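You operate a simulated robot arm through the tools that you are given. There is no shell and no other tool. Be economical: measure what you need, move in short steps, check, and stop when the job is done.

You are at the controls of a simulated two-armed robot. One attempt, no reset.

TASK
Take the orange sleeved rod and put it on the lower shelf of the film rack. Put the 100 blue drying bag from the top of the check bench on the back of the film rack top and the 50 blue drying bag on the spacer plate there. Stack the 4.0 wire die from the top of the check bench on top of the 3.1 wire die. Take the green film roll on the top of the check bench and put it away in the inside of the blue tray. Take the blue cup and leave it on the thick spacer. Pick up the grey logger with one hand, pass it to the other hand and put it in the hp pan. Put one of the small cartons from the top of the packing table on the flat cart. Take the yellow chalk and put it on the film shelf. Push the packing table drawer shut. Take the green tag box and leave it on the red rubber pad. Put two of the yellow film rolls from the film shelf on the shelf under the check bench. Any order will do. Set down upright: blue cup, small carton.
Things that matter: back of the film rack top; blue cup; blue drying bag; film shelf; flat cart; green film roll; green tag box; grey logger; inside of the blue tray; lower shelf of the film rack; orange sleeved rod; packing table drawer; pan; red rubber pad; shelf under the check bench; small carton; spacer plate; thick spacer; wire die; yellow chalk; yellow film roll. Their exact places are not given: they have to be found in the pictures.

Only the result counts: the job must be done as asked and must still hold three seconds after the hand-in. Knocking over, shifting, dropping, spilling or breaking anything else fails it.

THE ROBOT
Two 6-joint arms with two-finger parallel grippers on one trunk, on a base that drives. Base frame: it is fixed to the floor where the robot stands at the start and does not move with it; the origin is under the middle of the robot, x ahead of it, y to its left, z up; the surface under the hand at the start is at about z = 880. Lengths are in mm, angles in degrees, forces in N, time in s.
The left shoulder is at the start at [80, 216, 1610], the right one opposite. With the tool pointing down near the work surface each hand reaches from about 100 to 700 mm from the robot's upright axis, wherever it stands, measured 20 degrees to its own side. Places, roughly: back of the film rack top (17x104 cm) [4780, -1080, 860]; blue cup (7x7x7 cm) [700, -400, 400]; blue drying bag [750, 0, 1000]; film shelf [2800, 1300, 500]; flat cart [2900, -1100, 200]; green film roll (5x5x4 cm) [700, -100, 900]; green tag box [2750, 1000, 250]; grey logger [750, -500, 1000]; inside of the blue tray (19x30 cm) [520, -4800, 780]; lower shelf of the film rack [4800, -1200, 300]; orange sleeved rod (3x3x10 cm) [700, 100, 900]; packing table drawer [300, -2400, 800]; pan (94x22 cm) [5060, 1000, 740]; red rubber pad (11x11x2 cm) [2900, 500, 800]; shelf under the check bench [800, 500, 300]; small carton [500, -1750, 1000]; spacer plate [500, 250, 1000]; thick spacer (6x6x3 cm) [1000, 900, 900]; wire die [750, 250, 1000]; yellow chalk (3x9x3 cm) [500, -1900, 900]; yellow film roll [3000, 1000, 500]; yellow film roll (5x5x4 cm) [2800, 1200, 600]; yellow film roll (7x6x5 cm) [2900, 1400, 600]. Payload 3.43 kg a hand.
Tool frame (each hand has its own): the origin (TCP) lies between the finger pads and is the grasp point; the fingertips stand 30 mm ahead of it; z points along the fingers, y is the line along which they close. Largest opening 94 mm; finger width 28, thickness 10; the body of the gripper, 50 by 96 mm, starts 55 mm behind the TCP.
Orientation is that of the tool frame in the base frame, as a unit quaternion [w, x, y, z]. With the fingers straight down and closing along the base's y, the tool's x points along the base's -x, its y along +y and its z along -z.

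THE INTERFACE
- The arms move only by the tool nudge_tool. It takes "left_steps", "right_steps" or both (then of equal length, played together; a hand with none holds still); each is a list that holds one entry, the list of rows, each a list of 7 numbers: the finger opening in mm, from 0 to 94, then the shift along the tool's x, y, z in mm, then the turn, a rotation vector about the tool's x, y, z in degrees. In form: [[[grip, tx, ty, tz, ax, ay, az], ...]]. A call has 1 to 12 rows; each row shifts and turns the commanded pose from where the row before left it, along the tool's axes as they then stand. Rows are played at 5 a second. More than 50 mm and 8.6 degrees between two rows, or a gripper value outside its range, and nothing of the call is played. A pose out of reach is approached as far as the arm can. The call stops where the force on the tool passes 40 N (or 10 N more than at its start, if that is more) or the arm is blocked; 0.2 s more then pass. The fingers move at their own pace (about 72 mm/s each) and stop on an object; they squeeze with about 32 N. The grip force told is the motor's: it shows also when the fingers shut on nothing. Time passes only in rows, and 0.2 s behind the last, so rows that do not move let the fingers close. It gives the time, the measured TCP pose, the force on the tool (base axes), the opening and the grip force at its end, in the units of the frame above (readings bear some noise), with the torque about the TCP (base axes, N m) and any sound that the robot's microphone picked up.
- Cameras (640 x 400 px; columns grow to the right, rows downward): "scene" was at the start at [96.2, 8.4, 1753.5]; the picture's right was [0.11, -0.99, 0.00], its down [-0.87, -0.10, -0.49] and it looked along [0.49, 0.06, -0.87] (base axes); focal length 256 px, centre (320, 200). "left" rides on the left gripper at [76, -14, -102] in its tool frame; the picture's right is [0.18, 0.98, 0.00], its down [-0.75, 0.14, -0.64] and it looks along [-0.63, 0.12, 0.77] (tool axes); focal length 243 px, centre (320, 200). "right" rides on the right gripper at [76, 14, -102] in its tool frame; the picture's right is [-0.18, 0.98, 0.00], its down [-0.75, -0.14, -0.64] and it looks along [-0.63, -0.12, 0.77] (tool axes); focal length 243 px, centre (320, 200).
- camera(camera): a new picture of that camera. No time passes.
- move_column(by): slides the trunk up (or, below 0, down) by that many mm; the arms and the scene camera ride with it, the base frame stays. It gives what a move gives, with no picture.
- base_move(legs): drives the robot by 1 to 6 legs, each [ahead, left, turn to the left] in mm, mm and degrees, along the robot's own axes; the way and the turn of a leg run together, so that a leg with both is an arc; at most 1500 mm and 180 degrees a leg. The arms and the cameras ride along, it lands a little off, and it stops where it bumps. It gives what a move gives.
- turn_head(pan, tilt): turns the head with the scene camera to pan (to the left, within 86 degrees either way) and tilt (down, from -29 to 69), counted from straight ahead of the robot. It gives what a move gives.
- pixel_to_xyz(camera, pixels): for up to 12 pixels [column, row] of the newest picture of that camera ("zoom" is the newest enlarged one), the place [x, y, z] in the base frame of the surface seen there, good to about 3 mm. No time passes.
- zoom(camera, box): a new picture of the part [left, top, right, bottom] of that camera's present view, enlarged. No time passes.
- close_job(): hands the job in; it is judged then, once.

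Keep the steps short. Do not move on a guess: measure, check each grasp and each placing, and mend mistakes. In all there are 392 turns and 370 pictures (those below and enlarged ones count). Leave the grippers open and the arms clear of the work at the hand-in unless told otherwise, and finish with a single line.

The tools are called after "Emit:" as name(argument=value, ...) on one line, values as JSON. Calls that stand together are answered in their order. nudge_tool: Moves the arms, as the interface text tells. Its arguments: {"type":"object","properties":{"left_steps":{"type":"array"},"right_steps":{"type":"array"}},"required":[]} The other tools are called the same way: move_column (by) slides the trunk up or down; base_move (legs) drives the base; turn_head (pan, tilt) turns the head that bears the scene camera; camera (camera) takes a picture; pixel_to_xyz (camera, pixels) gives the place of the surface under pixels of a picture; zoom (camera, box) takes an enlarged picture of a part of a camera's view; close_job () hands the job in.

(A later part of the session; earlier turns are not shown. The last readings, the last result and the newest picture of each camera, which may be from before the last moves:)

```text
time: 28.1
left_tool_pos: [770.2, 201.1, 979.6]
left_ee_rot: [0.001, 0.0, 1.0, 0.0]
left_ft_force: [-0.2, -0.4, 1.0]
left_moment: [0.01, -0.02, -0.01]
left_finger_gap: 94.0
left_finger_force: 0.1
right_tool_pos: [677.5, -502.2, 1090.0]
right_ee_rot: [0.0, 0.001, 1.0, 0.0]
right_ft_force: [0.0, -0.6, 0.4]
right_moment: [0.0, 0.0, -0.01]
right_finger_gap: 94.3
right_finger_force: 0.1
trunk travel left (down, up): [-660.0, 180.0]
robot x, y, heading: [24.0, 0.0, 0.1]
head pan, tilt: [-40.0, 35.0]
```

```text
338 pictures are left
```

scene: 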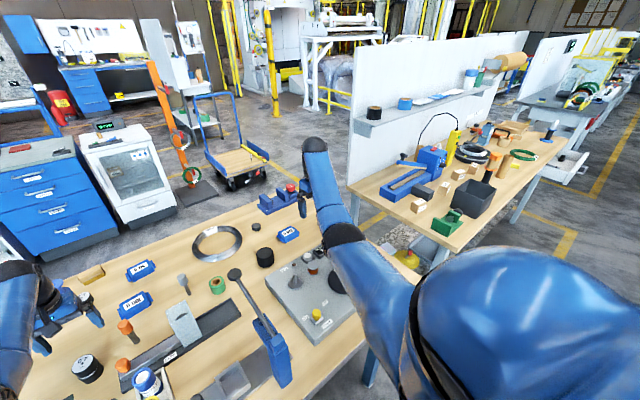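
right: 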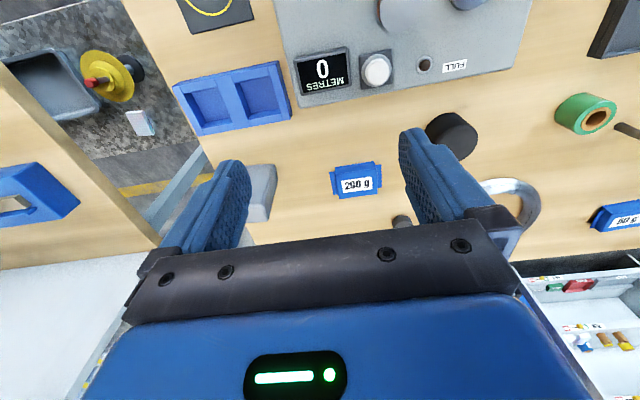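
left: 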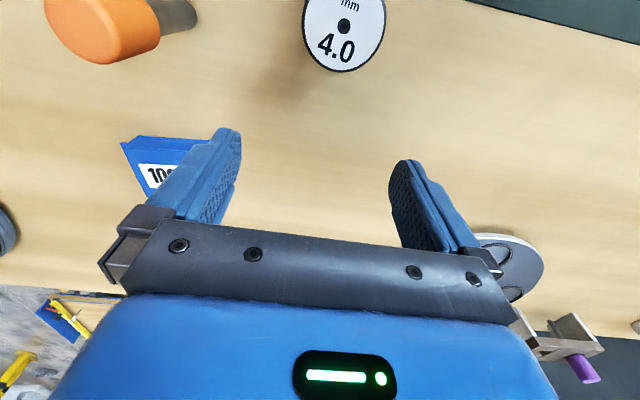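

The robot can only reach the 50 bag from the front by driving closer at the open knee space. I shift right 100, then ahead 140.

Emit:
base_move(legs=[[0, -110, 0], [140, 0, 0]])

Emit:
turn_head(pan=5, tilt=55)

Emit:
camera(camera="scene")

Emit:
camera(camera="left")

```text
time: 30.2
left_tool_pos: [908.5, 86.2, 980.5]
left_ee_rot: [0.002, 0.001, 1.0, 0.001]
left_ft_force: [-0.9, 0.4, -0.1]
left_moment: [-0.02, -0.03, -0.02]
left_finger_gap: 94.1
left_finger_force: 0.1
right_tool_pos: [816.3, -617.0, 1090.6]
right_ee_rot: [0.001, 0.001, 1.0, 0.001]
right_ft_force: [-0.2, -0.5, -0.5]
right_moment: [-0.02, -0.05, 0.0]
right_finger_gap: 93.9
right_finger_force: 0.1
trunk travel left (down, up): [-660.0, 180.0]
robot x, y, heading: [167.8, -112.6, -0.1]
head pan, tilt: [-40.0, 35.0]
```

```text
time: 31.4
left_tool_pos: [911.5, 88.5, 979.6]
left_ee_rot: [0.001, 0.001, 1.0, 0.0]
left_ft_force: [-1.4, 0.1, 0.8]
left_moment: [-0.03, 0.0, -0.01]
left_finger_gap: 94.1
left_finger_force: 0.0
right_tool_pos: [817.8, -614.0, 1090.7]
right_ee_rot: [0.0, 0.002, 1.0, 0.0]
right_ft_force: [0.3, 0.5, 0.5]
right_moment: [0.04, -0.02, 0.01]
right_finger_gap: 94.0
right_finger_force: 0.0
trunk travel left (down, up): [-660.0, 180.0]
robot x, y, heading: [165.8, -113.3, -0.1]
head pan, tilt: [5.0, 55.0]
```

```text
337 pictures are left
```

scene: 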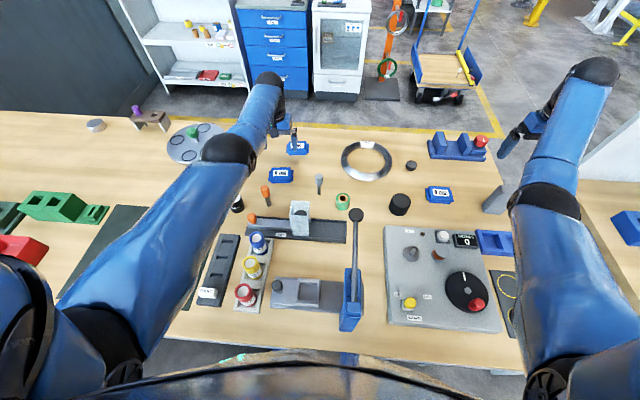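

```text
336 pictures are left
```

left: 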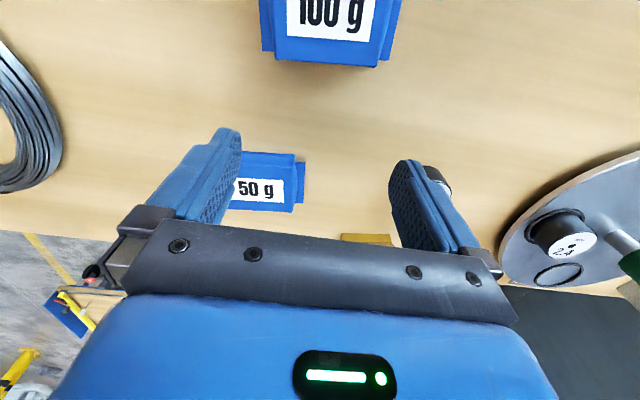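

I drive 40 mm more ahead and lower the trunk 50 for reach.

Emit:
base_move(legs=[[40, 0, 0]])

Emit:
move_column(by=-50)

Emit:
nudge_tool(left_steps=[[[94, -30, -10, 0, 0, 0, 0], [94, -10, -15, 0, 0, 0, 0], [94, 0, -15, 0, 0, 0, 0], [94, 0, 0, 0, 0, 0, 0]]])

Emit:
camera(camera="left")

```text
time: 32.2
left_tool_pos: [943.5, 88.0, 984.4]
left_ee_rot: [0.005, 0.001, 1.0, 0.0]
left_ft_force: [-0.7, 0.2, -0.5]
left_moment: [0.02, -0.09, -0.03]
left_finger_gap: 93.7
left_finger_force: 0.1
right_tool_pos: [847.1, -616.4, 1096.1]
right_ee_rot: [0.004, 0.002, 1.0, -0.001]
right_ft_force: [-0.6, 0.3, 0.8]
right_moment: [-0.01, -0.06, -0.01]
right_finger_gap: 94.0
right_finger_force: 0.0
trunk travel left (down, up): [-660.0, 180.0]
robot x, y, heading: [203.2, -112.5, -0.1]
head pan, tilt: [5.0, 55.0]
```

```text
time: 33.2
left_tool_pos: [948.9, 87.5, 933.4]
left_ee_rot: [0.004, 0.001, 1.0, 0.001]
left_ft_force: [-4.8, 1.1, 17.6]
left_moment: [-0.86, 0.02, -0.22]
left_finger_gap: 93.4
left_finger_force: 0.0
right_tool_pos: [852.3, -616.4, 1042.9]
right_ee_rot: [0.001, 0.002, 1.0, -0.001]
right_ft_force: [-0.5, 0.2, 0.0]
right_moment: [0.02, 0.02, 0.0]
right_finger_gap: 94.2
right_finger_force: 0.1
trunk travel left (down, up): [-610.0, 230.0]
robot x, y, heading: [204.4, -112.8, 0.1]
head pan, tilt: [5.0, 55.0]
```

```text
time: 34.2
left_tool_pos: [950.4, 52.9, 934.6]
left_ee_rot: [-0.001, 0.0, 1.0, 0.001]
left_ft_force: [-0.7, 0.7, 0.0]
left_moment: [0.02, 0.0, 0.0]
left_finger_gap: 94.1
left_finger_force: 0.0
left hand out of reach, approached as far as the arm can: row 1, 2
right_tool_pos: [854.5, -616.4, 1040.7]
right_ee_rot: [0.0, 0.002, 1.0, 0.001]
right_ft_force: [0.1, 1.3, 0.2]
right_moment: [-0.01, -0.02, -0.03]
right_finger_gap: 94.1
right_finger_force: 0.1
trunk travel left (down, up): [-610.0, 230.0]
robot x, y, heading: [204.7, -110.8, -0.3]
head pan, tilt: [5.0, 55.0]
```

```text
335 pictures are left
```

left: 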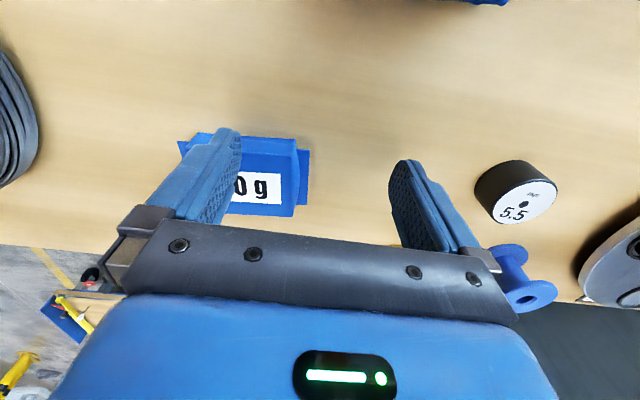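

The finger brushed the bag during lowering (17 N). I measure where the bag and the 5.5 die are now.

Emit:
pixel_to_xyz(camera="left", pixels=[[270, 165], [300, 180], [309, 190], [182, 148], [250, 138], [520, 203], [280, 215], [265, 188]])

Emit:
zoom(camera="left", box=[130, 100, 410, 260])

```text
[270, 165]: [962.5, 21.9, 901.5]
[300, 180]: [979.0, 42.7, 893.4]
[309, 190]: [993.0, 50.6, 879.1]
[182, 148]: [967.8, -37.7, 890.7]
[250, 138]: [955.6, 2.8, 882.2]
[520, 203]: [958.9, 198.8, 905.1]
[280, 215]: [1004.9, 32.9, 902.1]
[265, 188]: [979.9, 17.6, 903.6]
```

```text
2.29 times, centred on (270, 180) of left
```

zoom: 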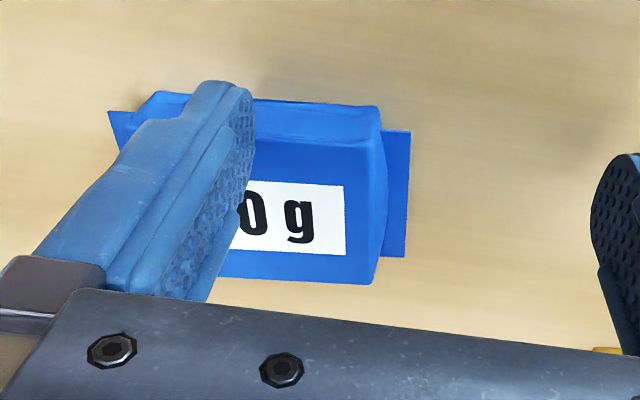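

Bag centre is now about (981,6), body 54 in x. I raise the hand, drive 35 ahead, then turn the hand 90° to grip across the short side.

Emit:
nudge_tool(left_steps=[[[94, 0, 0, -25, 0, 0, 0], [94, 0, 0, -25, 0, 0, 0], [94, 0, 0, 0, 0, 0, 0]]])

Emit:
base_move(legs=[[35, 0, 0]])

Emit:
nudge_tool(left_steps=[[[94, 0, -5, 0, 0, 0, 8.5], [94, 0, -5, 0, 0, 0, 8.5], [94, 0, 0, 0, 0, 0, 8.5], [94, 0, 0, 0, 0, 0, 8.5], [94, 0, 0, 0, 0, 0, 8.5], [94, 0, 0, 0, 0, 0, 8.5], [94, 0, 0, 0, 0, 0, 8.5], [94, 0, 0, 0, 0, 0, 8.5], [94, 0, 0, 0, 0, 0, 8.5], [94, 0, 0, 0, 0, 0, 8.5], [94, 0, 0, 0, 0, 0, 5], [94, 0, 0, 0, 0, 0, 0]]])

Emit:
camera(camera="left")

```text
time: 35.0
left_tool_pos: [953.5, 53.2, 985.1]
left_ee_rot: [0.0, 0.0, 1.0, 0.0]
left_ft_force: [0.0, 1.0, 0.6]
left_moment: [-0.02, 0.0, 0.0]
left_finger_gap: 94.0
left_finger_force: 0.0
right_tool_pos: [855.0, -616.6, 1040.0]
right_ee_rot: [0.0, 0.001, 1.0, 0.0]
right_ft_force: [-0.2, 0.2, -0.6]
right_moment: [-0.04, 0.0, -0.01]
right_finger_gap: 94.2
right_finger_force: 0.1
trunk travel left (down, up): [-610.0, 230.0]
robot x, y, heading: [198.7, -112.7, -0.2]
head pan, tilt: [5.0, 55.0]
```

```text
time: 35.8
left_tool_pos: [979.0, 54.5, 992.2]
left_ee_rot: [0.005, 0.002, 1.0, 0.0]
left_ft_force: [-0.2, -0.7, 0.6]
left_moment: [0.01, -0.01, -0.03]
left_finger_gap: 93.5
left_finger_force: 0.1
right_tool_pos: [881.5, -615.9, 1046.9]
right_ee_rot: [0.004, 0.002, 1.0, 0.0]
right_ft_force: [-0.3, 1.7, -0.1]
right_moment: [-0.01, 0.05, 0.01]
right_finger_gap: 94.0
right_finger_force: 0.0
trunk travel left (down, up): [-610.0, 230.0]
robot x, y, heading: [235.9, -114.0, -0.2]
head pan, tilt: [5.0, 55.0]
```

```text
time: 38.4
left_tool_pos: [979.3, 44.7, 990.4]
left_ee_rot: [0.004, 0.709, 0.706, 0.003]
left_ft_force: [0.7, 0.1, 0.6]
left_moment: [0.01, 0.0, 0.02]
left_finger_gap: 94.0
left_finger_force: 0.1
right_tool_pos: [882.3, -615.0, 1046.8]
right_ee_rot: [0.005, 0.002, 1.0, 0.0]
right_ft_force: [0.7, -0.2, 0.8]
right_moment: [0.03, -0.01, -0.01]
right_finger_gap: 94.3
right_finger_force: 0.0
trunk travel left (down, up): [-610.0, 230.0]
robot x, y, heading: [233.5, -112.9, -0.1]
head pan, tilt: [5.0, 55.0]
```

```text
333 pictures are left
```

left: 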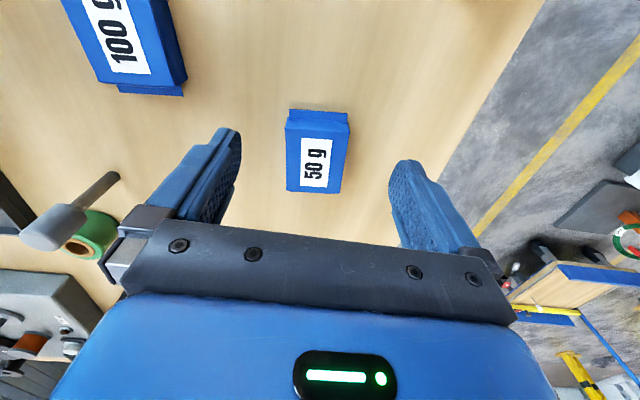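

Emit:
pixel_to_xyz(camera="left", pixels=[[318, 155], [288, 160], [347, 160], [318, 118], [300, 190], [318, 130]])

```text
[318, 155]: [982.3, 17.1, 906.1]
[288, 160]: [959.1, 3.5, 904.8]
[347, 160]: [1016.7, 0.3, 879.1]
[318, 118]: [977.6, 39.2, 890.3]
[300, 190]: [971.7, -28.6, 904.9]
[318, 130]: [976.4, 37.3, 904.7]
```

Bag body centre ≈(981,5). I move −38 along tool x, down 70, and close.

Emit:
nudge_tool(left_steps=[[[94, -38, 2, 0, 0, 0, 0], [94, 0, 0, 25, 0, 0, 0], [94, 0, 0, 25, 0, 0, 0], [94, 0, 0, 20, 0, 0, 0], [94, 0, 0, 0, 0, 0, 0]]])

Emit:
camera(camera="left")

```text
time: 39.6
left_tool_pos: [966.5, 8.8, 924.5]
left_ee_rot: [0.004, 0.708, 0.707, 0.004]
left_ft_force: [-0.2, 0.9, 0.3]
left_moment: [-0.01, -0.03, 0.01]
left_finger_gap: 94.1
left_finger_force: 0.0
left hand out of reach, approached as far as the arm can: row 2, 4
right_tool_pos: [881.3, -615.2, 1047.4]
right_ee_rot: [0.004, 0.002, 1.0, 0.0]
right_ft_force: [0.7, 0.7, 0.0]
right_moment: [0.04, 0.0, 0.03]
right_finger_gap: 94.2
right_finger_force: 0.1
trunk travel left (down, up): [-610.0, 230.0]
robot x, y, heading: [237.4, -114.8, -0.2]
head pan, tilt: [5.0, 55.0]
```

```text
332 pictures are left
```

left: 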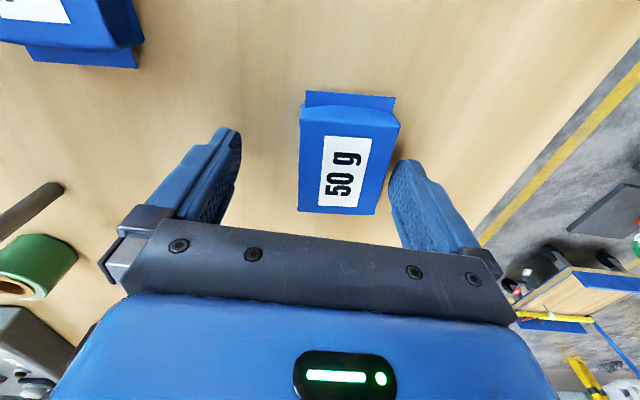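

Bag lies between the fingers (956..1008 within 919..1013). I close and read.

Emit:
nudge_tool(left_steps=[[[30, 0, 0, 0, 0, 0, 0], [30, 0, 0, 0, 0, 0, 0], [30, 0, 0, 0, 0, 0, 0], [30, 0, 0, 0, 0, 0, 0]]])

Emit:
camera(camera="left")

```text
time: 40.6
left_tool_pos: [967.6, 8.7, 925.4]
left_ee_rot: [0.003, 0.708, 0.706, 0.004]
left_ft_force: [-0.3, 0.8, 0.4]
left_moment: [0.03, 0.05, 0.02]
left_finger_gap: 54.3
left_finger_force: 32.1
right_tool_pos: [881.0, -615.5, 1046.0]
right_ee_rot: [0.004, 0.002, 1.0, 0.0]
right_ft_force: [0.9, -0.2, -0.2]
right_moment: [-0.01, -0.05, 0.01]
right_finger_gap: 94.0
right_finger_force: 0.2
trunk travel left (down, up): [-610.0, 230.0]
robot x, y, heading: [235.1, -112.6, -0.0]
head pan, tilt: [5.0, 55.0]
```

```text
331 pictures are left
```

left: 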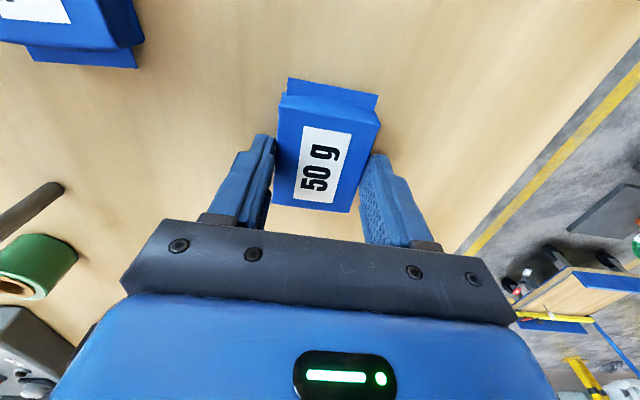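

The bag is centred now. I open to 74, go down 8 for a deeper grip, and close again.

Emit:
nudge_tool(left_steps=[[[76, 0, 0, 0, 0, 0, 0], [76, 0, 0, 4, 0, 0, 0], [76, 0, 0, 4, 0, 0, 0], [30, 0, 0, 0, 0, 0, 0], [30, 0, 0, 0, 0, 0, 0], [30, 0, 0, 0, 0, 0, 0]]])

Emit:
nudge_tool(left_steps=[[[30, 0, 0, -20, 0, 0, 0], [30, 0, 0, -20, 0, 0, 0], [30, 0, 0, -20, 0, 0, 0], [30, 0, 0, 0, 0, 0, 0]]])

Emit:
camera(camera="left")

```text
time: 42.0
left_tool_pos: [968.5, 7.6, 918.0]
left_ee_rot: [0.004, 0.708, 0.706, 0.004]
left_ft_force: [-0.3, -0.4, 0.6]
left_moment: [0.05, 0.02, 0.0]
left_finger_gap: 54.1
left_finger_force: 32.2
right_tool_pos: [881.7, -614.2, 1046.3]
right_ee_rot: [0.004, 0.002, 1.0, 0.0]
right_ft_force: [0.7, -0.6, 0.4]
right_moment: [0.01, -0.01, -0.01]
right_finger_gap: 94.0
right_finger_force: 0.1
trunk travel left (down, up): [-610.0, 230.0]
robot x, y, heading: [234.0, -111.2, 0.0]
head pan, tilt: [5.0, 55.0]
```

```text
time: 43.0
left_tool_pos: [975.1, 5.8, 976.2]
left_ee_rot: [0.003, 0.707, 0.707, 0.002]
left_ft_force: [-0.1, 0.0, 0.1]
left_moment: [0.01, 0.01, 0.04]
left_finger_gap: 54.1
left_finger_force: 32.0
left hand out of reach, approached as far as the arm can: row 2, 3
right_tool_pos: [881.7, -615.8, 1046.4]
right_ee_rot: [0.005, 0.001, 1.0, -0.001]
right_ft_force: [-0.8, 0.0, 0.6]
right_moment: [0.0, 0.0, 0.0]
right_finger_gap: 93.8
right_finger_force: 0.1
trunk travel left (down, up): [-610.0, 230.0]
robot x, y, heading: [233.8, -114.3, -0.3]
head pan, tilt: [5.0, 55.0]
```

```text
330 pictures are left
```

left: 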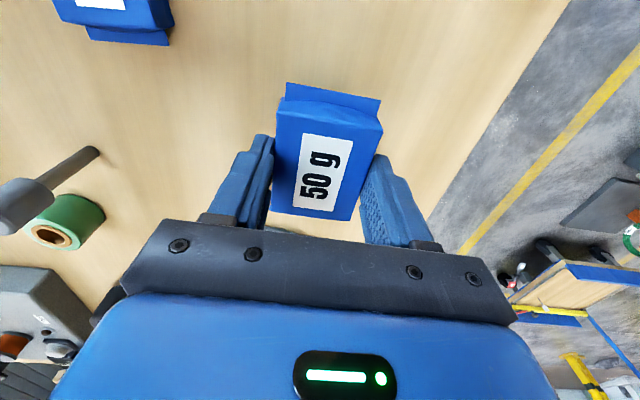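

Held (54 mm). I raise the trunk 130, then back off 470 and shift left 340 so the hand is over the spacer plate.

Emit:
move_column(by=130)

Emit:
base_move(legs=[[-470, 0, 0], [0, 340, 0]])

Emit:
nudge_tool(left_steps=[[[30, 0, 0, 0, 0, 0, 0], [30, 0, 0, 0, 0, 0, 0]]])

Emit:
camera(camera="left")

Emit:
camera(camera="scene")

```text
time: 44.6
left_tool_pos: [974.5, 7.0, 1106.4]
left_ee_rot: [0.003, 0.708, 0.706, 0.003]
left_ft_force: [-0.5, 0.3, -1.5]
left_moment: [0.0, 0.0, -0.03]
left_finger_gap: 54.0
left_finger_force: 31.7
right_tool_pos: [880.6, -614.5, 1177.8]
right_ee_rot: [0.004, 0.001, 1.0, -0.001]
right_ft_force: [0.9, 0.5, 0.7]
right_moment: [0.04, -0.01, 0.02]
right_finger_gap: 93.8
right_finger_force: 0.0
trunk travel left (down, up): [-740.0, 100.0]
robot x, y, heading: [239.3, -111.4, -0.4]
head pan, tilt: [5.0, 55.0]
```

```text
time: 49.2
left_tool_pos: [518.8, 344.7, 1098.5]
left_ee_rot: [-0.002, 0.71, 0.705, 0.001]
left_ft_force: [0.1, -0.2, -1.5]
left_moment: [-0.01, 0.0, 0.03]
left_finger_gap: 54.0
left_finger_force: 32.2
right_tool_pos: [423.4, -277.6, 1169.1]
right_ee_rot: [0.001, 0.005, 1.0, 0.001]
right_ft_force: [-0.1, 0.2, -0.2]
right_moment: [0.03, 0.02, 0.01]
right_finger_gap: 93.8
right_finger_force: 0.2
trunk travel left (down, up): [-740.0, 100.0]
robot x, y, heading: [-227.1, 231.7, -0.5]
head pan, tilt: [5.0, 55.0]
```

```text
time: 49.8
left_tool_pos: [519.8, 346.6, 1099.0]
left_ee_rot: [-0.001, 0.709, 0.705, 0.0]
left_ft_force: [0.3, -0.5, -0.7]
left_moment: [0.0, 0.01, -0.01]
left_finger_gap: 54.5
left_finger_force: 31.9
right_tool_pos: [421.8, -277.3, 1169.3]
right_ee_rot: [0.0, 0.005, 1.0, 0.0]
right_ft_force: [-0.4, -0.9, 0.5]
right_moment: [0.0, 0.0, -0.05]
right_finger_gap: 94.0
right_finger_force: 0.1
trunk travel left (down, up): [-740.0, 100.0]
robot x, y, heading: [-231.2, 232.4, -0.2]
head pan, tilt: [5.0, 55.0]
```

```text
329 pictures are left
```

left: 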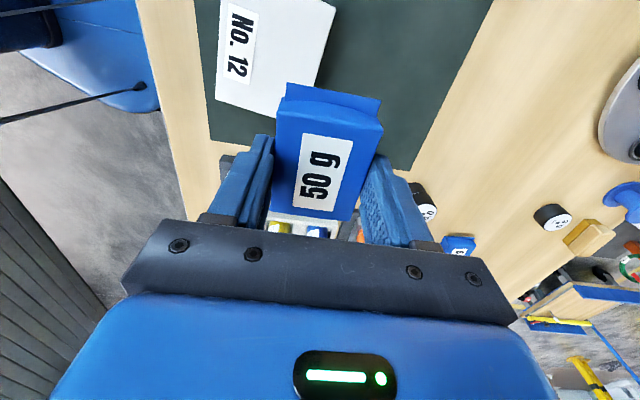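

```text
328 pictures are left
```

scene: 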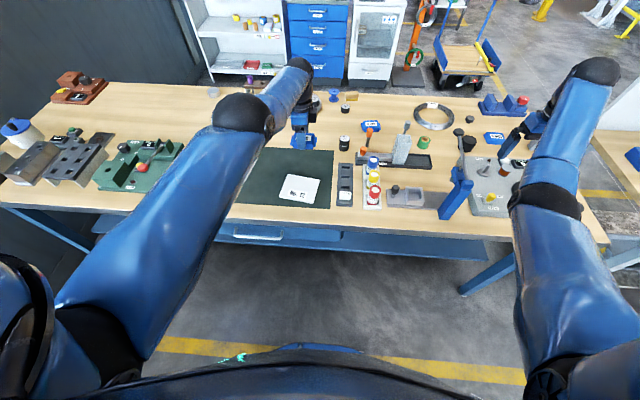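

Emit:
zoom(camera="scene", box=[240, 140, 400, 240])

Emit:
pixel_to_xyz(camera="left", pixels=[[222, 95], [300, 115], [330, 8], [270, 60], [227, 8]])

```text
4.00 times, centred on (320, 190) of scene
```

zoom: 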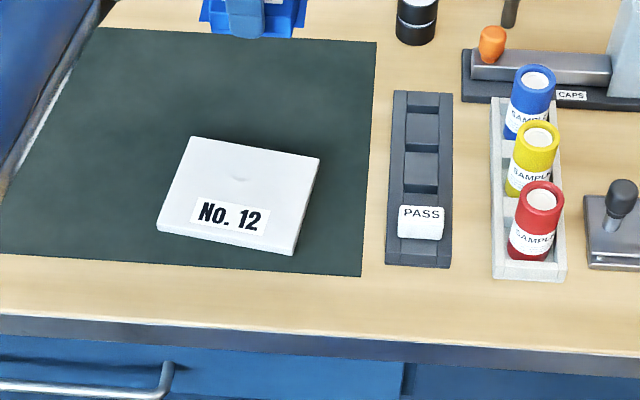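

```text
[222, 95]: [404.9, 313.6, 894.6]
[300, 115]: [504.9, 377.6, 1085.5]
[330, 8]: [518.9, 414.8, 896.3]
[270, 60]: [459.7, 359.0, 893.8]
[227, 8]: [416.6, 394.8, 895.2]
```

Plate centre (461,359), top z≈895. I bring the bag over it and down to TCP z≈945.

Emit:
nudge_tool(left_steps=[[[30, 0, 0, 40, 0, 0, 0], [30, 0, 0, 40, 0, 0, 0], [30, 5, -20, 30, 0, 0, 0], [30, 5, -20, 20, 0, 0, 0], [30, 4, -17, 15, 0, 0, 0], [30, 0, 0, 0, 0, 0, 0]]])

Emit:
camera(camera="left")

```text
time: 51.2
left_tool_pos: [448.3, 364.1, 957.6]
left_ee_rot: [-0.001, 0.709, 0.705, -0.001]
left_ft_force: [0.7, 1.3, -1.0]
left_moment: [-0.01, -0.03, 0.0]
left_finger_gap: 54.0
left_finger_force: 31.4
left hand out of reach, approached as far as the arm can: row 1, 2
right_tool_pos: [423.2, -274.6, 1168.5]
right_ee_rot: [0.0, 0.004, 1.0, 0.0]
right_ft_force: [1.1, 0.4, 0.1]
right_moment: [0.0, -0.01, 0.03]
right_finger_gap: 93.9
right_finger_force: 0.1
trunk travel left (down, up): [-740.0, 100.0]
robot x, y, heading: [-229.2, 235.2, -0.2]
head pan, tilt: [5.0, 55.0]
```

```text
326 pictures are left
```

left: 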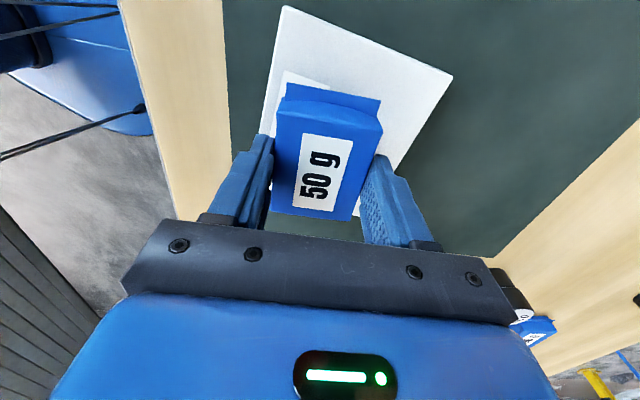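

Emit:
nudge_tool(left_steps=[[[30, -3, 14, 5, 0, 0, 0], [30, 0, 0, 12, 0, 0, 0], [30, 0, 0, 0, 0, 0, 0]]])

Emit:
nudge_tool(left_steps=[[[30, 0, 0, 4, 0, 0, 0], [30, 0, 0, 0, 0, 0, 0]]])

Emit:
camera(camera="left")

```text
time: 52.0
left_tool_pos: [462.2, 361.0, 940.0]
left_ee_rot: [0.0, 0.71, 0.705, 0.0]
left_ft_force: [-1.2, 0.4, -1.1]
left_moment: [-0.01, -0.01, 0.0]
left_finger_gap: 54.1
left_finger_force: 31.8
right_tool_pos: [422.4, -274.3, 1172.0]
right_ee_rot: [0.0, 0.004, 1.0, 0.0]
right_ft_force: [-0.1, -0.4, -0.1]
right_moment: [0.02, 0.04, 0.0]
right_finger_gap: 93.6
right_finger_force: 0.1
trunk travel left (down, up): [-740.0, 100.0]
robot x, y, heading: [-223.9, 230.4, -0.4]
head pan, tilt: [5.0, 55.0]
```

```text
time: 52.6
left_tool_pos: [461.0, 359.6, 936.3]
left_ee_rot: [-0.001, 0.71, 0.705, -0.001]
left_ft_force: [0.0, -0.1, -1.4]
left_moment: [0.0, -0.02, -0.03]
left_finger_gap: 54.3
left_finger_force: 31.5
right_tool_pos: [423.9, -275.1, 1170.3]
right_ee_rot: [0.0, 0.005, 1.0, 0.0]
right_ft_force: [-0.6, 1.1, -0.8]
right_moment: [-0.01, 0.01, 0.0]
right_finger_gap: 93.8
right_finger_force: 0.0
trunk travel left (down, up): [-740.0, 100.0]
robot x, y, heading: [-225.6, 231.5, -0.2]
head pan, tilt: [5.0, 55.0]
```

```text
325 pictures are left
```

left: 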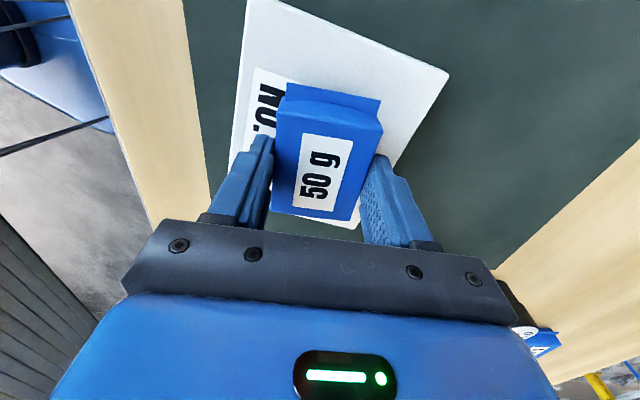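

Emit:
pixel_to_xyz(camera="left", pixels=[[315, 214], [330, 108], [330, 90], [352, 222], [250, 5], [445, 72], [232, 155]])

```text
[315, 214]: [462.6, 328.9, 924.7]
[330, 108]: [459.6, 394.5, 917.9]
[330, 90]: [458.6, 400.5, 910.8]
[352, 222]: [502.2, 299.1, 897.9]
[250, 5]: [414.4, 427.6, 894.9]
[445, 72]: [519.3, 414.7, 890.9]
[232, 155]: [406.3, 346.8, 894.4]
```

Bag centre (460,362) matches the plate. I lower 3 more and release.

Emit:
nudge_tool(left_steps=[[[30, 0, 0, 3, 0, 0, 0], [30, 0, 0, 0, 0, 0, 0]]])

```text
time: 53.2
left_tool_pos: [461.5, 359.6, 932.9]
left_ee_rot: [0.0, 0.71, 0.705, 0.0]
left_ft_force: [0.0, -0.4, -1.0]
left_moment: [-0.01, 0.0, -0.01]
left_finger_gap: 54.5
left_finger_force: 32.1
right_tool_pos: [423.2, -275.3, 1169.7]
right_ee_rot: [0.0, 0.004, 1.0, 0.0]
right_ft_force: [0.4, -0.7, 0.4]
right_moment: [0.02, 0.01, -0.02]
right_finger_gap: 94.2
right_finger_force: 0.0
trunk travel left (down, up): [-740.0, 100.0]
robot x, y, heading: [-225.6, 233.6, -0.5]
head pan, tilt: [5.0, 55.0]
```

Emit:
nudge_tool(left_steps=[[[30, 0, 0, 2, 0, 0, 0], [30, 0, 0, 1, 0, 0, 0], [30, 0, 0, 0, 0, 0, 0]]])

```text
time: 54.0
left_tool_pos: [461.6, 360.2, 932.6]
left_ee_rot: [0.0, 0.71, 0.705, 0.0]
left_ft_force: [0.8, 0.2, 6.9]
left_moment: [-0.08, -0.06, 0.01]
left_finger_gap: 54.1
left_finger_force: 31.9
right_tool_pos: [421.4, -275.0, 1171.9]
right_ee_rot: [0.0, 0.004, 1.0, 0.0]
right_ft_force: [-0.8, -0.6, 0.0]
right_moment: [0.01, 0.0, 0.01]
right_finger_gap: 94.2
right_finger_force: 0.0
trunk travel left (down, up): [-740.0, 100.0]
robot x, y, heading: [-231.0, 232.5, -0.3]
head pan, tilt: [5.0, 55.0]
```

Contact at 7 N. I open, rise straight up, and turn the hand back.

Emit:
nudge_tool(left_steps=[[[94, 0, 0, 0, 0, 0, 0], [94, 0, 0, 0, 0, 0, 0], [94, 0, 0, 0, 0, 0, 0], [94, 0, 0, -30, 0, 0, 0], [94, 0, 0, -40, 0, 0, 0], [94, 0, 10, -40, 0, 0, 0]]])

Emit:
nudge_tool(left_steps=[[[94, 0, 0, 0, 0, 0, -8.5], [94, 0, 0, 0, 0, 0, -8.5], [94, 0, 0, 0, 0, 0, -8.5], [94, 0, 0, 0, 0, 0, -8.5], [94, 0, 0, 0, 0, 0, -8.5], [94, 0, 0, 0, 0, 0, -8.5], [94, 0, 0, 0, 0, 0, -8.5], [94, 0, 0, 0, 0, 0, -8.5], [94, 0, 0, 0, 0, 0, -8.5], [94, 0, 0, 0, 0, 0, -8.5], [94, 0, 0, 0, 0, 0, -5]]])

Emit:
zoom(camera="scene", box=[240, 120, 400, 240])

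```text
time: 55.4
left_tool_pos: [470.5, 360.1, 1040.6]
left_ee_rot: [-0.001, 0.71, 0.705, -0.001]
left_ft_force: [0.2, 0.2, -0.7]
left_moment: [-0.01, -0.05, 0.02]
left_finger_gap: 94.1
left_finger_force: 0.0
right_tool_pos: [421.8, -274.7, 1170.4]
right_ee_rot: [0.0, 0.004, 1.0, 0.0]
right_ft_force: [-0.3, 0.8, -0.5]
right_moment: [0.02, -0.03, -0.03]
right_finger_gap: 93.9
right_finger_force: 0.1
trunk travel left (down, up): [-740.0, 100.0]
robot x, y, heading: [-223.7, 231.0, -0.5]
head pan, tilt: [5.0, 55.0]
```

```text
time: 57.8
left_tool_pos: [471.2, 360.3, 1040.0]
left_ee_rot: [-0.001, 0.002, 1.0, 0.0]
left_ft_force: [0.6, 0.1, -0.3]
left_moment: [-0.01, -0.02, 0.0]
left_finger_gap: 93.8
left_finger_force: 0.1
right_tool_pos: [422.8, -275.9, 1170.0]
right_ee_rot: [0.0, 0.004, 1.0, 0.0]
right_ft_force: [0.7, -0.5, 0.3]
right_moment: [-0.01, 0.0, 0.0]
right_finger_gap: 94.0
right_finger_force: 0.1
trunk travel left (down, up): [-740.0, 100.0]
robot x, y, heading: [-226.0, 231.1, -0.6]
head pan, tilt: [5.0, 55.0]
```

```text
3.33 times, centred on (320, 180) of scene
```

zoom: 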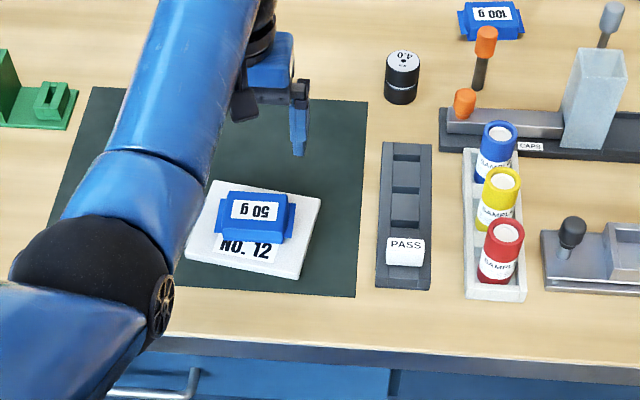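

Bag is on the plate. Next is the green film roll; I measure it and its neighbours (lever knob, grey-capped rod).

Emit:
zoom(camera="scene", box=[360, 90, 520, 230])

```text
2.86 times, centred on (440, 160) of scene
```

zoom: 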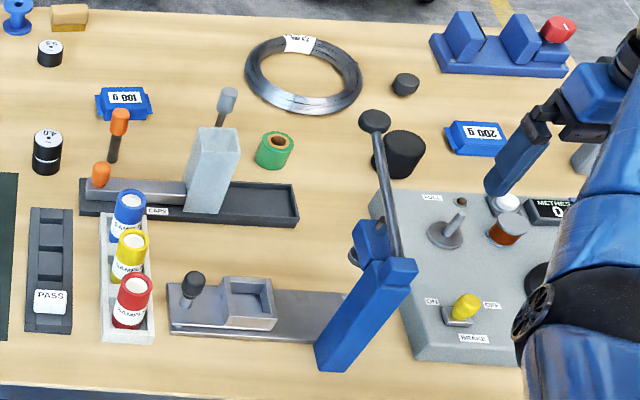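

Emit:
pixel_to_xyz(camera="zoom", pixels=[[374, 118], [278, 134], [273, 162], [227, 93], [222, 125], [215, 130], [402, 140], [370, 235], [300, 98], [258, 150], [291, 150], [185, 180]])

```text
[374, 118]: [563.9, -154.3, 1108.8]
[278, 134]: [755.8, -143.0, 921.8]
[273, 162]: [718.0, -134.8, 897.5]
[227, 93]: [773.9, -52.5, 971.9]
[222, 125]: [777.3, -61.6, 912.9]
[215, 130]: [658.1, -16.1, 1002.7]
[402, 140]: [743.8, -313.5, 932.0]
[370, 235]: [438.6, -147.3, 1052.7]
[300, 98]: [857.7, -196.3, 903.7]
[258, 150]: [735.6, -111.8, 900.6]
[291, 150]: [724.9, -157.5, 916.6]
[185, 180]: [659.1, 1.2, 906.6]
```

I check how high the forearm/wrist runs above the hand, against the lever knob at (564,−154, z 1109).

Emit:
pixel_to_xyz(camera="scene", pixels=[[590, 62], [570, 130], [545, 205], [548, 180], [245, 115], [300, 62], [280, 90], [540, 240]])

Emit:
camera(camera="scene")

```text
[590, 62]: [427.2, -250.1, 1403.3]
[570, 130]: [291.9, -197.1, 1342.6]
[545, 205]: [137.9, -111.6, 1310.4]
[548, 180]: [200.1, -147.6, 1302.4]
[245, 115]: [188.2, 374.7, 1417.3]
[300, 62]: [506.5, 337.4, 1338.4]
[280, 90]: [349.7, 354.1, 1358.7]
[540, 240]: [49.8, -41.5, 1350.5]
```

```text
322 pictures are left
```

scene: 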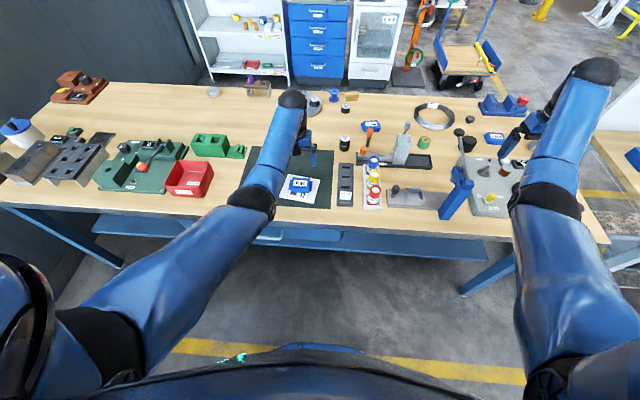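

The lever would foul the forearm from the front, so I'll take the green roll from the back side later. Next the packing table: I look right to check the aisle.

Emit:
turn_head(pan=-80, tilt=30)

Emit:
camera(camera="scene")

Emit:
pixel_to_xyz(camera="scene", pixels=[[330, 120], [400, 150], [430, 180], [420, 130], [380, 105], [340, 140], [360, 160], [300, 130]])

```text
time: 59.4
left_tool_pos: [470.9, 360.6, 1039.5]
left_ee_rot: [0.0, 0.003, 1.0, 0.0]
left_ft_force: [0.1, -0.2, -0.1]
left_moment: [0.01, 0.0, 0.02]
left_finger_gap: 93.9
left_finger_force: 0.1
right_tool_pos: [423.7, -275.8, 1170.5]
right_ee_rot: [0.0, 0.004, 1.0, 0.0]
right_ft_force: [-0.7, 0.6, 0.5]
right_moment: [0.0, 0.02, 0.0]
right_finger_gap: 93.8
right_finger_force: 0.1
trunk travel left (down, up): [-740.0, 100.0]
robot x, y, heading: [-228.8, 232.1, -0.4]
head pan, tilt: [-80.0, 30.0]
```

```text
321 pictures are left
```

scene: 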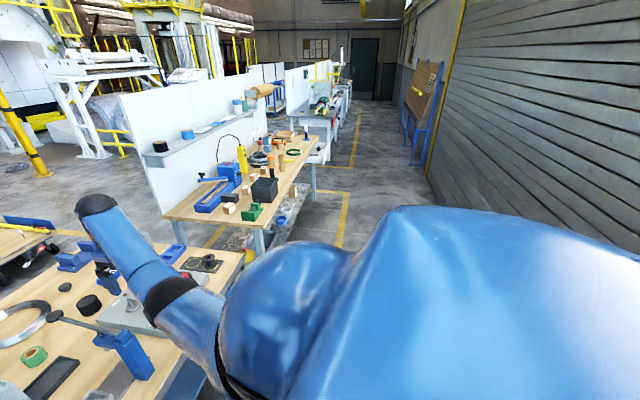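

```text
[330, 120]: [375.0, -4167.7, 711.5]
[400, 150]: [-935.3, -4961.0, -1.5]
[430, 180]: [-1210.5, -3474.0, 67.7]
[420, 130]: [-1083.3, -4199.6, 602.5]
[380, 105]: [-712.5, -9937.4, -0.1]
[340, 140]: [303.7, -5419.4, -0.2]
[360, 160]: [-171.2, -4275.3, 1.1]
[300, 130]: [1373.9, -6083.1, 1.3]
```

The aisle is clear (wall at x≈−1210). I back off 300 and slide right 2100 to stand in front of the packing table.

Emit:
base_move(legs=[[-300, 0, 0], [0, -1500, 0], [0, -600, 0]])

Emit:
turn_head(pan=0, tilt=45)

Emit:
camera(camera="scene")

```text
time: 71.5
left_tool_pos: [179.5, -1734.8, 1040.0]
left_ee_rot: [0.0, -0.005, 1.0, -0.001]
left_ft_force: [-0.4, 0.3, -0.1]
left_moment: [-0.04, -0.05, 0.0]
left_finger_gap: 93.6
left_finger_force: 0.0
right_tool_pos: [141.5, -2369.3, 1171.0]
right_ee_rot: [0.0, -0.004, 1.0, -0.001]
right_ft_force: [-0.3, -0.1, 1.5]
right_moment: [-0.02, -0.01, -0.01]
right_finger_gap: 94.3
right_finger_force: 0.1
trunk travel left (down, up): [-740.0, 100.0]
robot x, y, heading: [-514.7, -1875.3, 0.3]
head pan, tilt: [-80.0, 30.0]
```

```text
time: 73.1
left_tool_pos: [179.7, -1735.6, 1040.7]
left_ee_rot: [0.0, -0.006, 1.0, 0.0]
left_ft_force: [0.4, 0.5, -0.7]
left_moment: [0.01, 0.0, 0.02]
left_finger_gap: 93.9
left_finger_force: 0.1
right_tool_pos: [141.6, -2371.4, 1170.6]
right_ee_rot: [0.001, -0.004, 1.0, 0.0]
right_ft_force: [0.7, 0.6, 0.2]
right_moment: [-0.02, 0.0, 0.03]
right_finger_gap: 93.8
right_finger_force: 0.1
trunk travel left (down, up): [-740.0, 100.0]
robot x, y, heading: [-516.7, -1871.8, 0.5]
head pan, tilt: [0.0, 45.0]
```

```text
320 pictures are left
```

scene: 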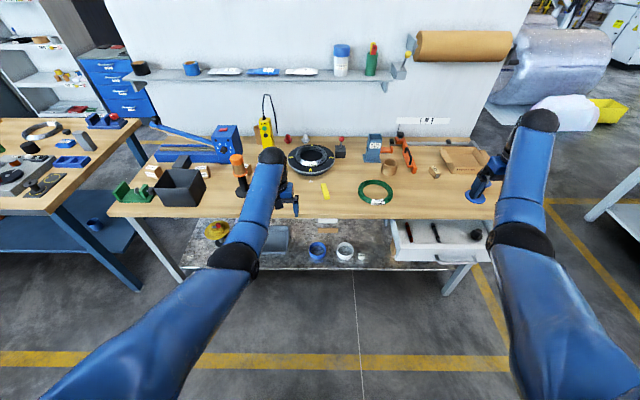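

Emit:
zoom(camera="scene", box=[100, 100, 300, 230])

Emit:
zoom(camera="scene", box=[280, 100, 500, 270])

```text
3.08 times, centred on (200, 165) of scene
```

zoom: 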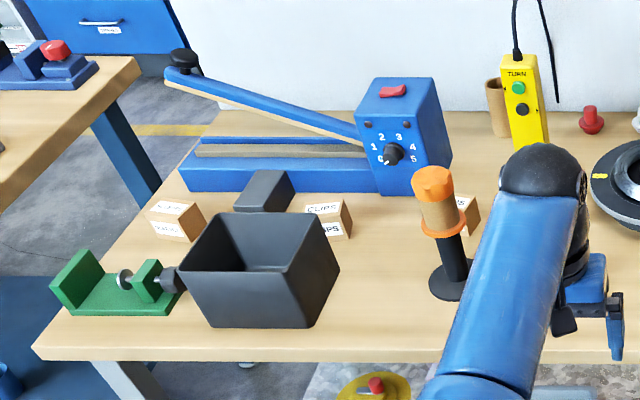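

```text
2.35 times, centred on (390, 185) of scene
```

zoom: 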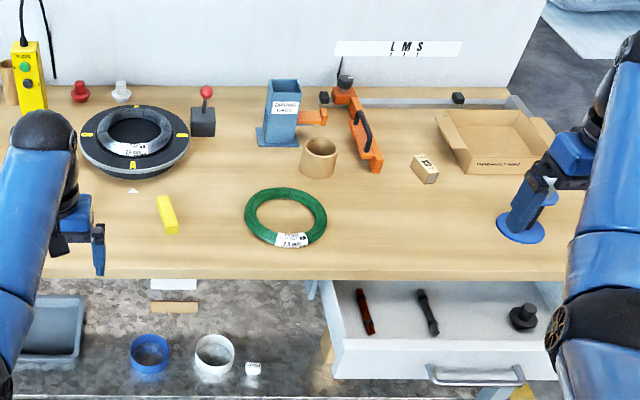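

Emit:
pixel_to_xyz(camera="zoom", pixels=[[163, 200], [172, 228], [158, 215], [425, 160], [340, 345], [475, 342], [475, 380], [540, 345], [400, 270], [510, 385], [335, 300], [300, 275]])

Emit:
pixel_to_xyz(camera="scene", pixels=[[155, 166], [156, 172], [203, 166], [204, 174], [246, 160], [237, 165], [180, 175], [328, 212]])

```text
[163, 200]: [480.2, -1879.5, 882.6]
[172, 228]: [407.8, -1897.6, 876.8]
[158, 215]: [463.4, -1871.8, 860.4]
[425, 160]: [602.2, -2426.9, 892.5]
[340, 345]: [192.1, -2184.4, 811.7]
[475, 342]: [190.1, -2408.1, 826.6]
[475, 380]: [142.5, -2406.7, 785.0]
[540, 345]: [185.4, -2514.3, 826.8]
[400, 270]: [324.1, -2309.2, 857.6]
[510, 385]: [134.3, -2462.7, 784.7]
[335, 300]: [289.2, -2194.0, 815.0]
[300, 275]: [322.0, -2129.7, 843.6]
```

```text
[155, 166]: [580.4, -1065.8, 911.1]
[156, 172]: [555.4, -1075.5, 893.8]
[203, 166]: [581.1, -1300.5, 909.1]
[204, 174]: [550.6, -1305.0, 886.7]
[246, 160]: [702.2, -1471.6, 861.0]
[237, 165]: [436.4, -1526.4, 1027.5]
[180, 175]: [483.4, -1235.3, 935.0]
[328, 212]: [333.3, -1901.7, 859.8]
```

The drawer is open: front face x≈188, handle bar at x≈135, z 785. I'll push it with the closed right hand: first close, move back to x≈75 and lower to TCP z≈800.

Emit:
nudge_tool(right_steps=[[[0, 40, 0, 10, 0, 0, 0], [0, 30, -5, 35, 0, 0, 0], [0, 0, -5, 48, 0, 0, 0], [0, 0, -5, 48, 0, 0, 0], [0, 0, -5, 48, 0, 0, 0], [0, 0, 0, 48, 0, 0, 0], [0, 0, 0, 48, 0, 0, 0], [0, 0, 0, 48, 0, 0, 0], [0, 0, 0, 30, 0, 0, 0], [0, 0, 0, 0, 0, 0, 0]]])

Emit:
camera(camera="scene")

Emit:
camera(camera="right")

```text
time: 75.3
left_tool_pos: [179.9, -1735.6, 1040.6]
left_ee_rot: [-0.001, -0.005, 1.0, 0.001]
left_ft_force: [-0.1, -1.0, 0.7]
left_moment: [-0.02, 0.03, -0.01]
left_finger_gap: 94.3
left_finger_force: 0.1
right_tool_pos: [54.4, -2377.1, 821.7]
right_ee_rot: [0.0, -0.005, 1.0, 0.0]
right_ft_force: [-0.4, 0.1, -0.2]
right_moment: [-0.02, 0.01, 0.01]
right_finger_gap: 0.1
right_finger_force: 32.1
right hand out of reach, approached as far as the arm can: row 1, 2, 7, 8, 9
trunk travel left (down, up): [-740.0, 100.0]
robot x, y, heading: [-518.1, -1874.3, 0.6]
head pan, tilt: [0.0, 45.0]
```

```text
317 pictures are left
```

scene: 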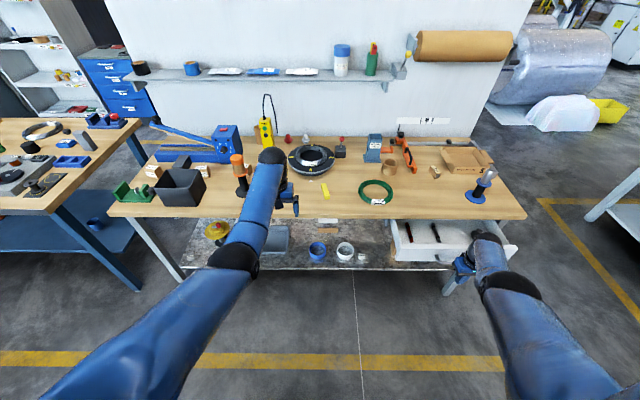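

```text
316 pictures are left
```

right: 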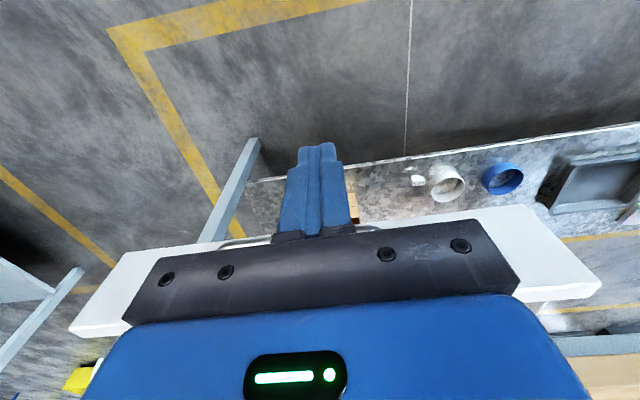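

The hand is in front of the drawer's middle. I lower the trunk 35 so the tips pass the handle bar level, then drive 45 ahead.

Emit:
move_column(by=-35)

Emit:
base_move(legs=[[45, 0, 0]])

Emit:
nudge_tool(right_steps=[[[0, -20, 0, 0, 0, 0, 0], [0, -20, 0, 0, 0, 0, 0], [0, -20, 0, 0, 0, 0, 0], [0, -20, 0, 0, 0, 0, 0], [0, -20, 0, 0, 0, 0, 0], [0, -20, 0, 0, 0, 0, 0]]])

Emit:
camera(camera="right")

Emit:
camera(camera="scene")

```text
time: 76.0
left_tool_pos: [178.8, -1736.5, 1005.4]
left_ee_rot: [-0.001, -0.005, 1.0, 0.0]
left_ft_force: [0.2, -0.4, -0.8]
left_moment: [0.02, 0.0, 0.01]
left_finger_gap: 94.5
left_finger_force: 0.2
right_tool_pos: [54.2, -2379.6, 787.9]
right_ee_rot: [0.0, -0.005, 1.0, -0.001]
right_ft_force: [0.0, -0.2, 0.8]
right_moment: [0.01, -0.03, 0.0]
right_finger_gap: 0.0
right_finger_force: 32.2
trunk travel left (down, up): [-705.0, 135.0]
robot x, y, heading: [-517.5, -1875.3, 0.5]
head pan, tilt: [0.0, 45.0]
```

```text
time: 77.0
left_tool_pos: [215.8, -1737.5, 1011.4]
left_ee_rot: [0.004, -0.005, 1.0, 0.0]
left_ft_force: [-2.1, 0.6, -0.5]
left_moment: [-0.04, -0.06, 0.02]
left_finger_gap: 94.1
left_finger_force: 0.1
right_tool_pos: [90.9, -2378.3, 791.1]
right_ee_rot: [0.004, -0.004, 1.0, -0.001]
right_ft_force: [0.7, -0.8, -0.4]
right_moment: [0.01, -0.06, -0.02]
right_finger_gap: 0.0
right_finger_force: 31.9
trunk travel left (down, up): [-705.0, 135.0]
robot x, y, heading: [-472.7, -1873.6, 0.5]
head pan, tilt: [0.0, 45.0]
```

```text
time: 78.3
left_tool_pos: [223.2, -1735.1, 1005.6]
left_ee_rot: [0.0, -0.004, 1.0, 0.001]
left_ft_force: [0.1, 0.0, -0.7]
left_moment: [0.0, -0.01, -0.01]
left_finger_gap: 94.2
left_finger_force: 0.0
right_tool_pos: [144.1, -2344.5, 829.7]
right_ee_rot: [0.001, -0.003, 1.0, 0.0]
right_ft_force: [-0.4, -0.3, -0.2]
right_moment: [0.0, 0.0, -0.04]
right_finger_gap: 0.1
right_finger_force: 31.9
right hand out of reach, approached as far as the arm can: row 1, 2, 3, 4, 5, 6
trunk travel left (down, up): [-705.0, 135.0]
robot x, y, heading: [-474.5, -1876.3, 0.3]
head pan, tilt: [0.0, 45.0]
```

```text
315 pictures are left
```

right: 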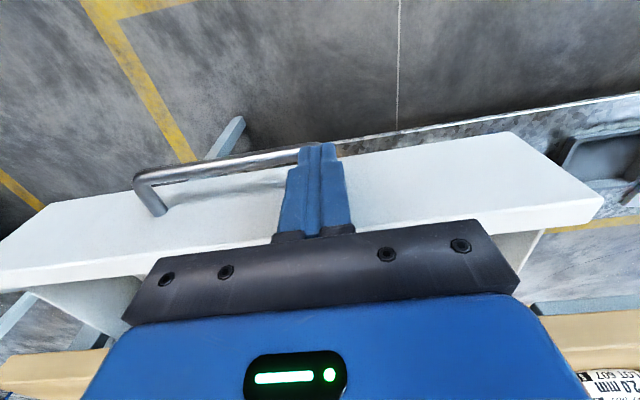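

```text
314 pictures are left
```

scene: 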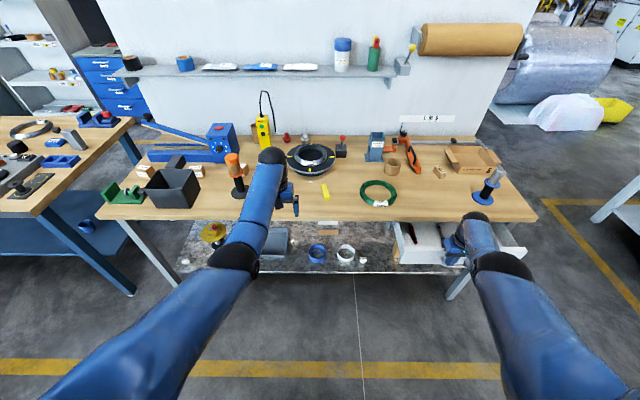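

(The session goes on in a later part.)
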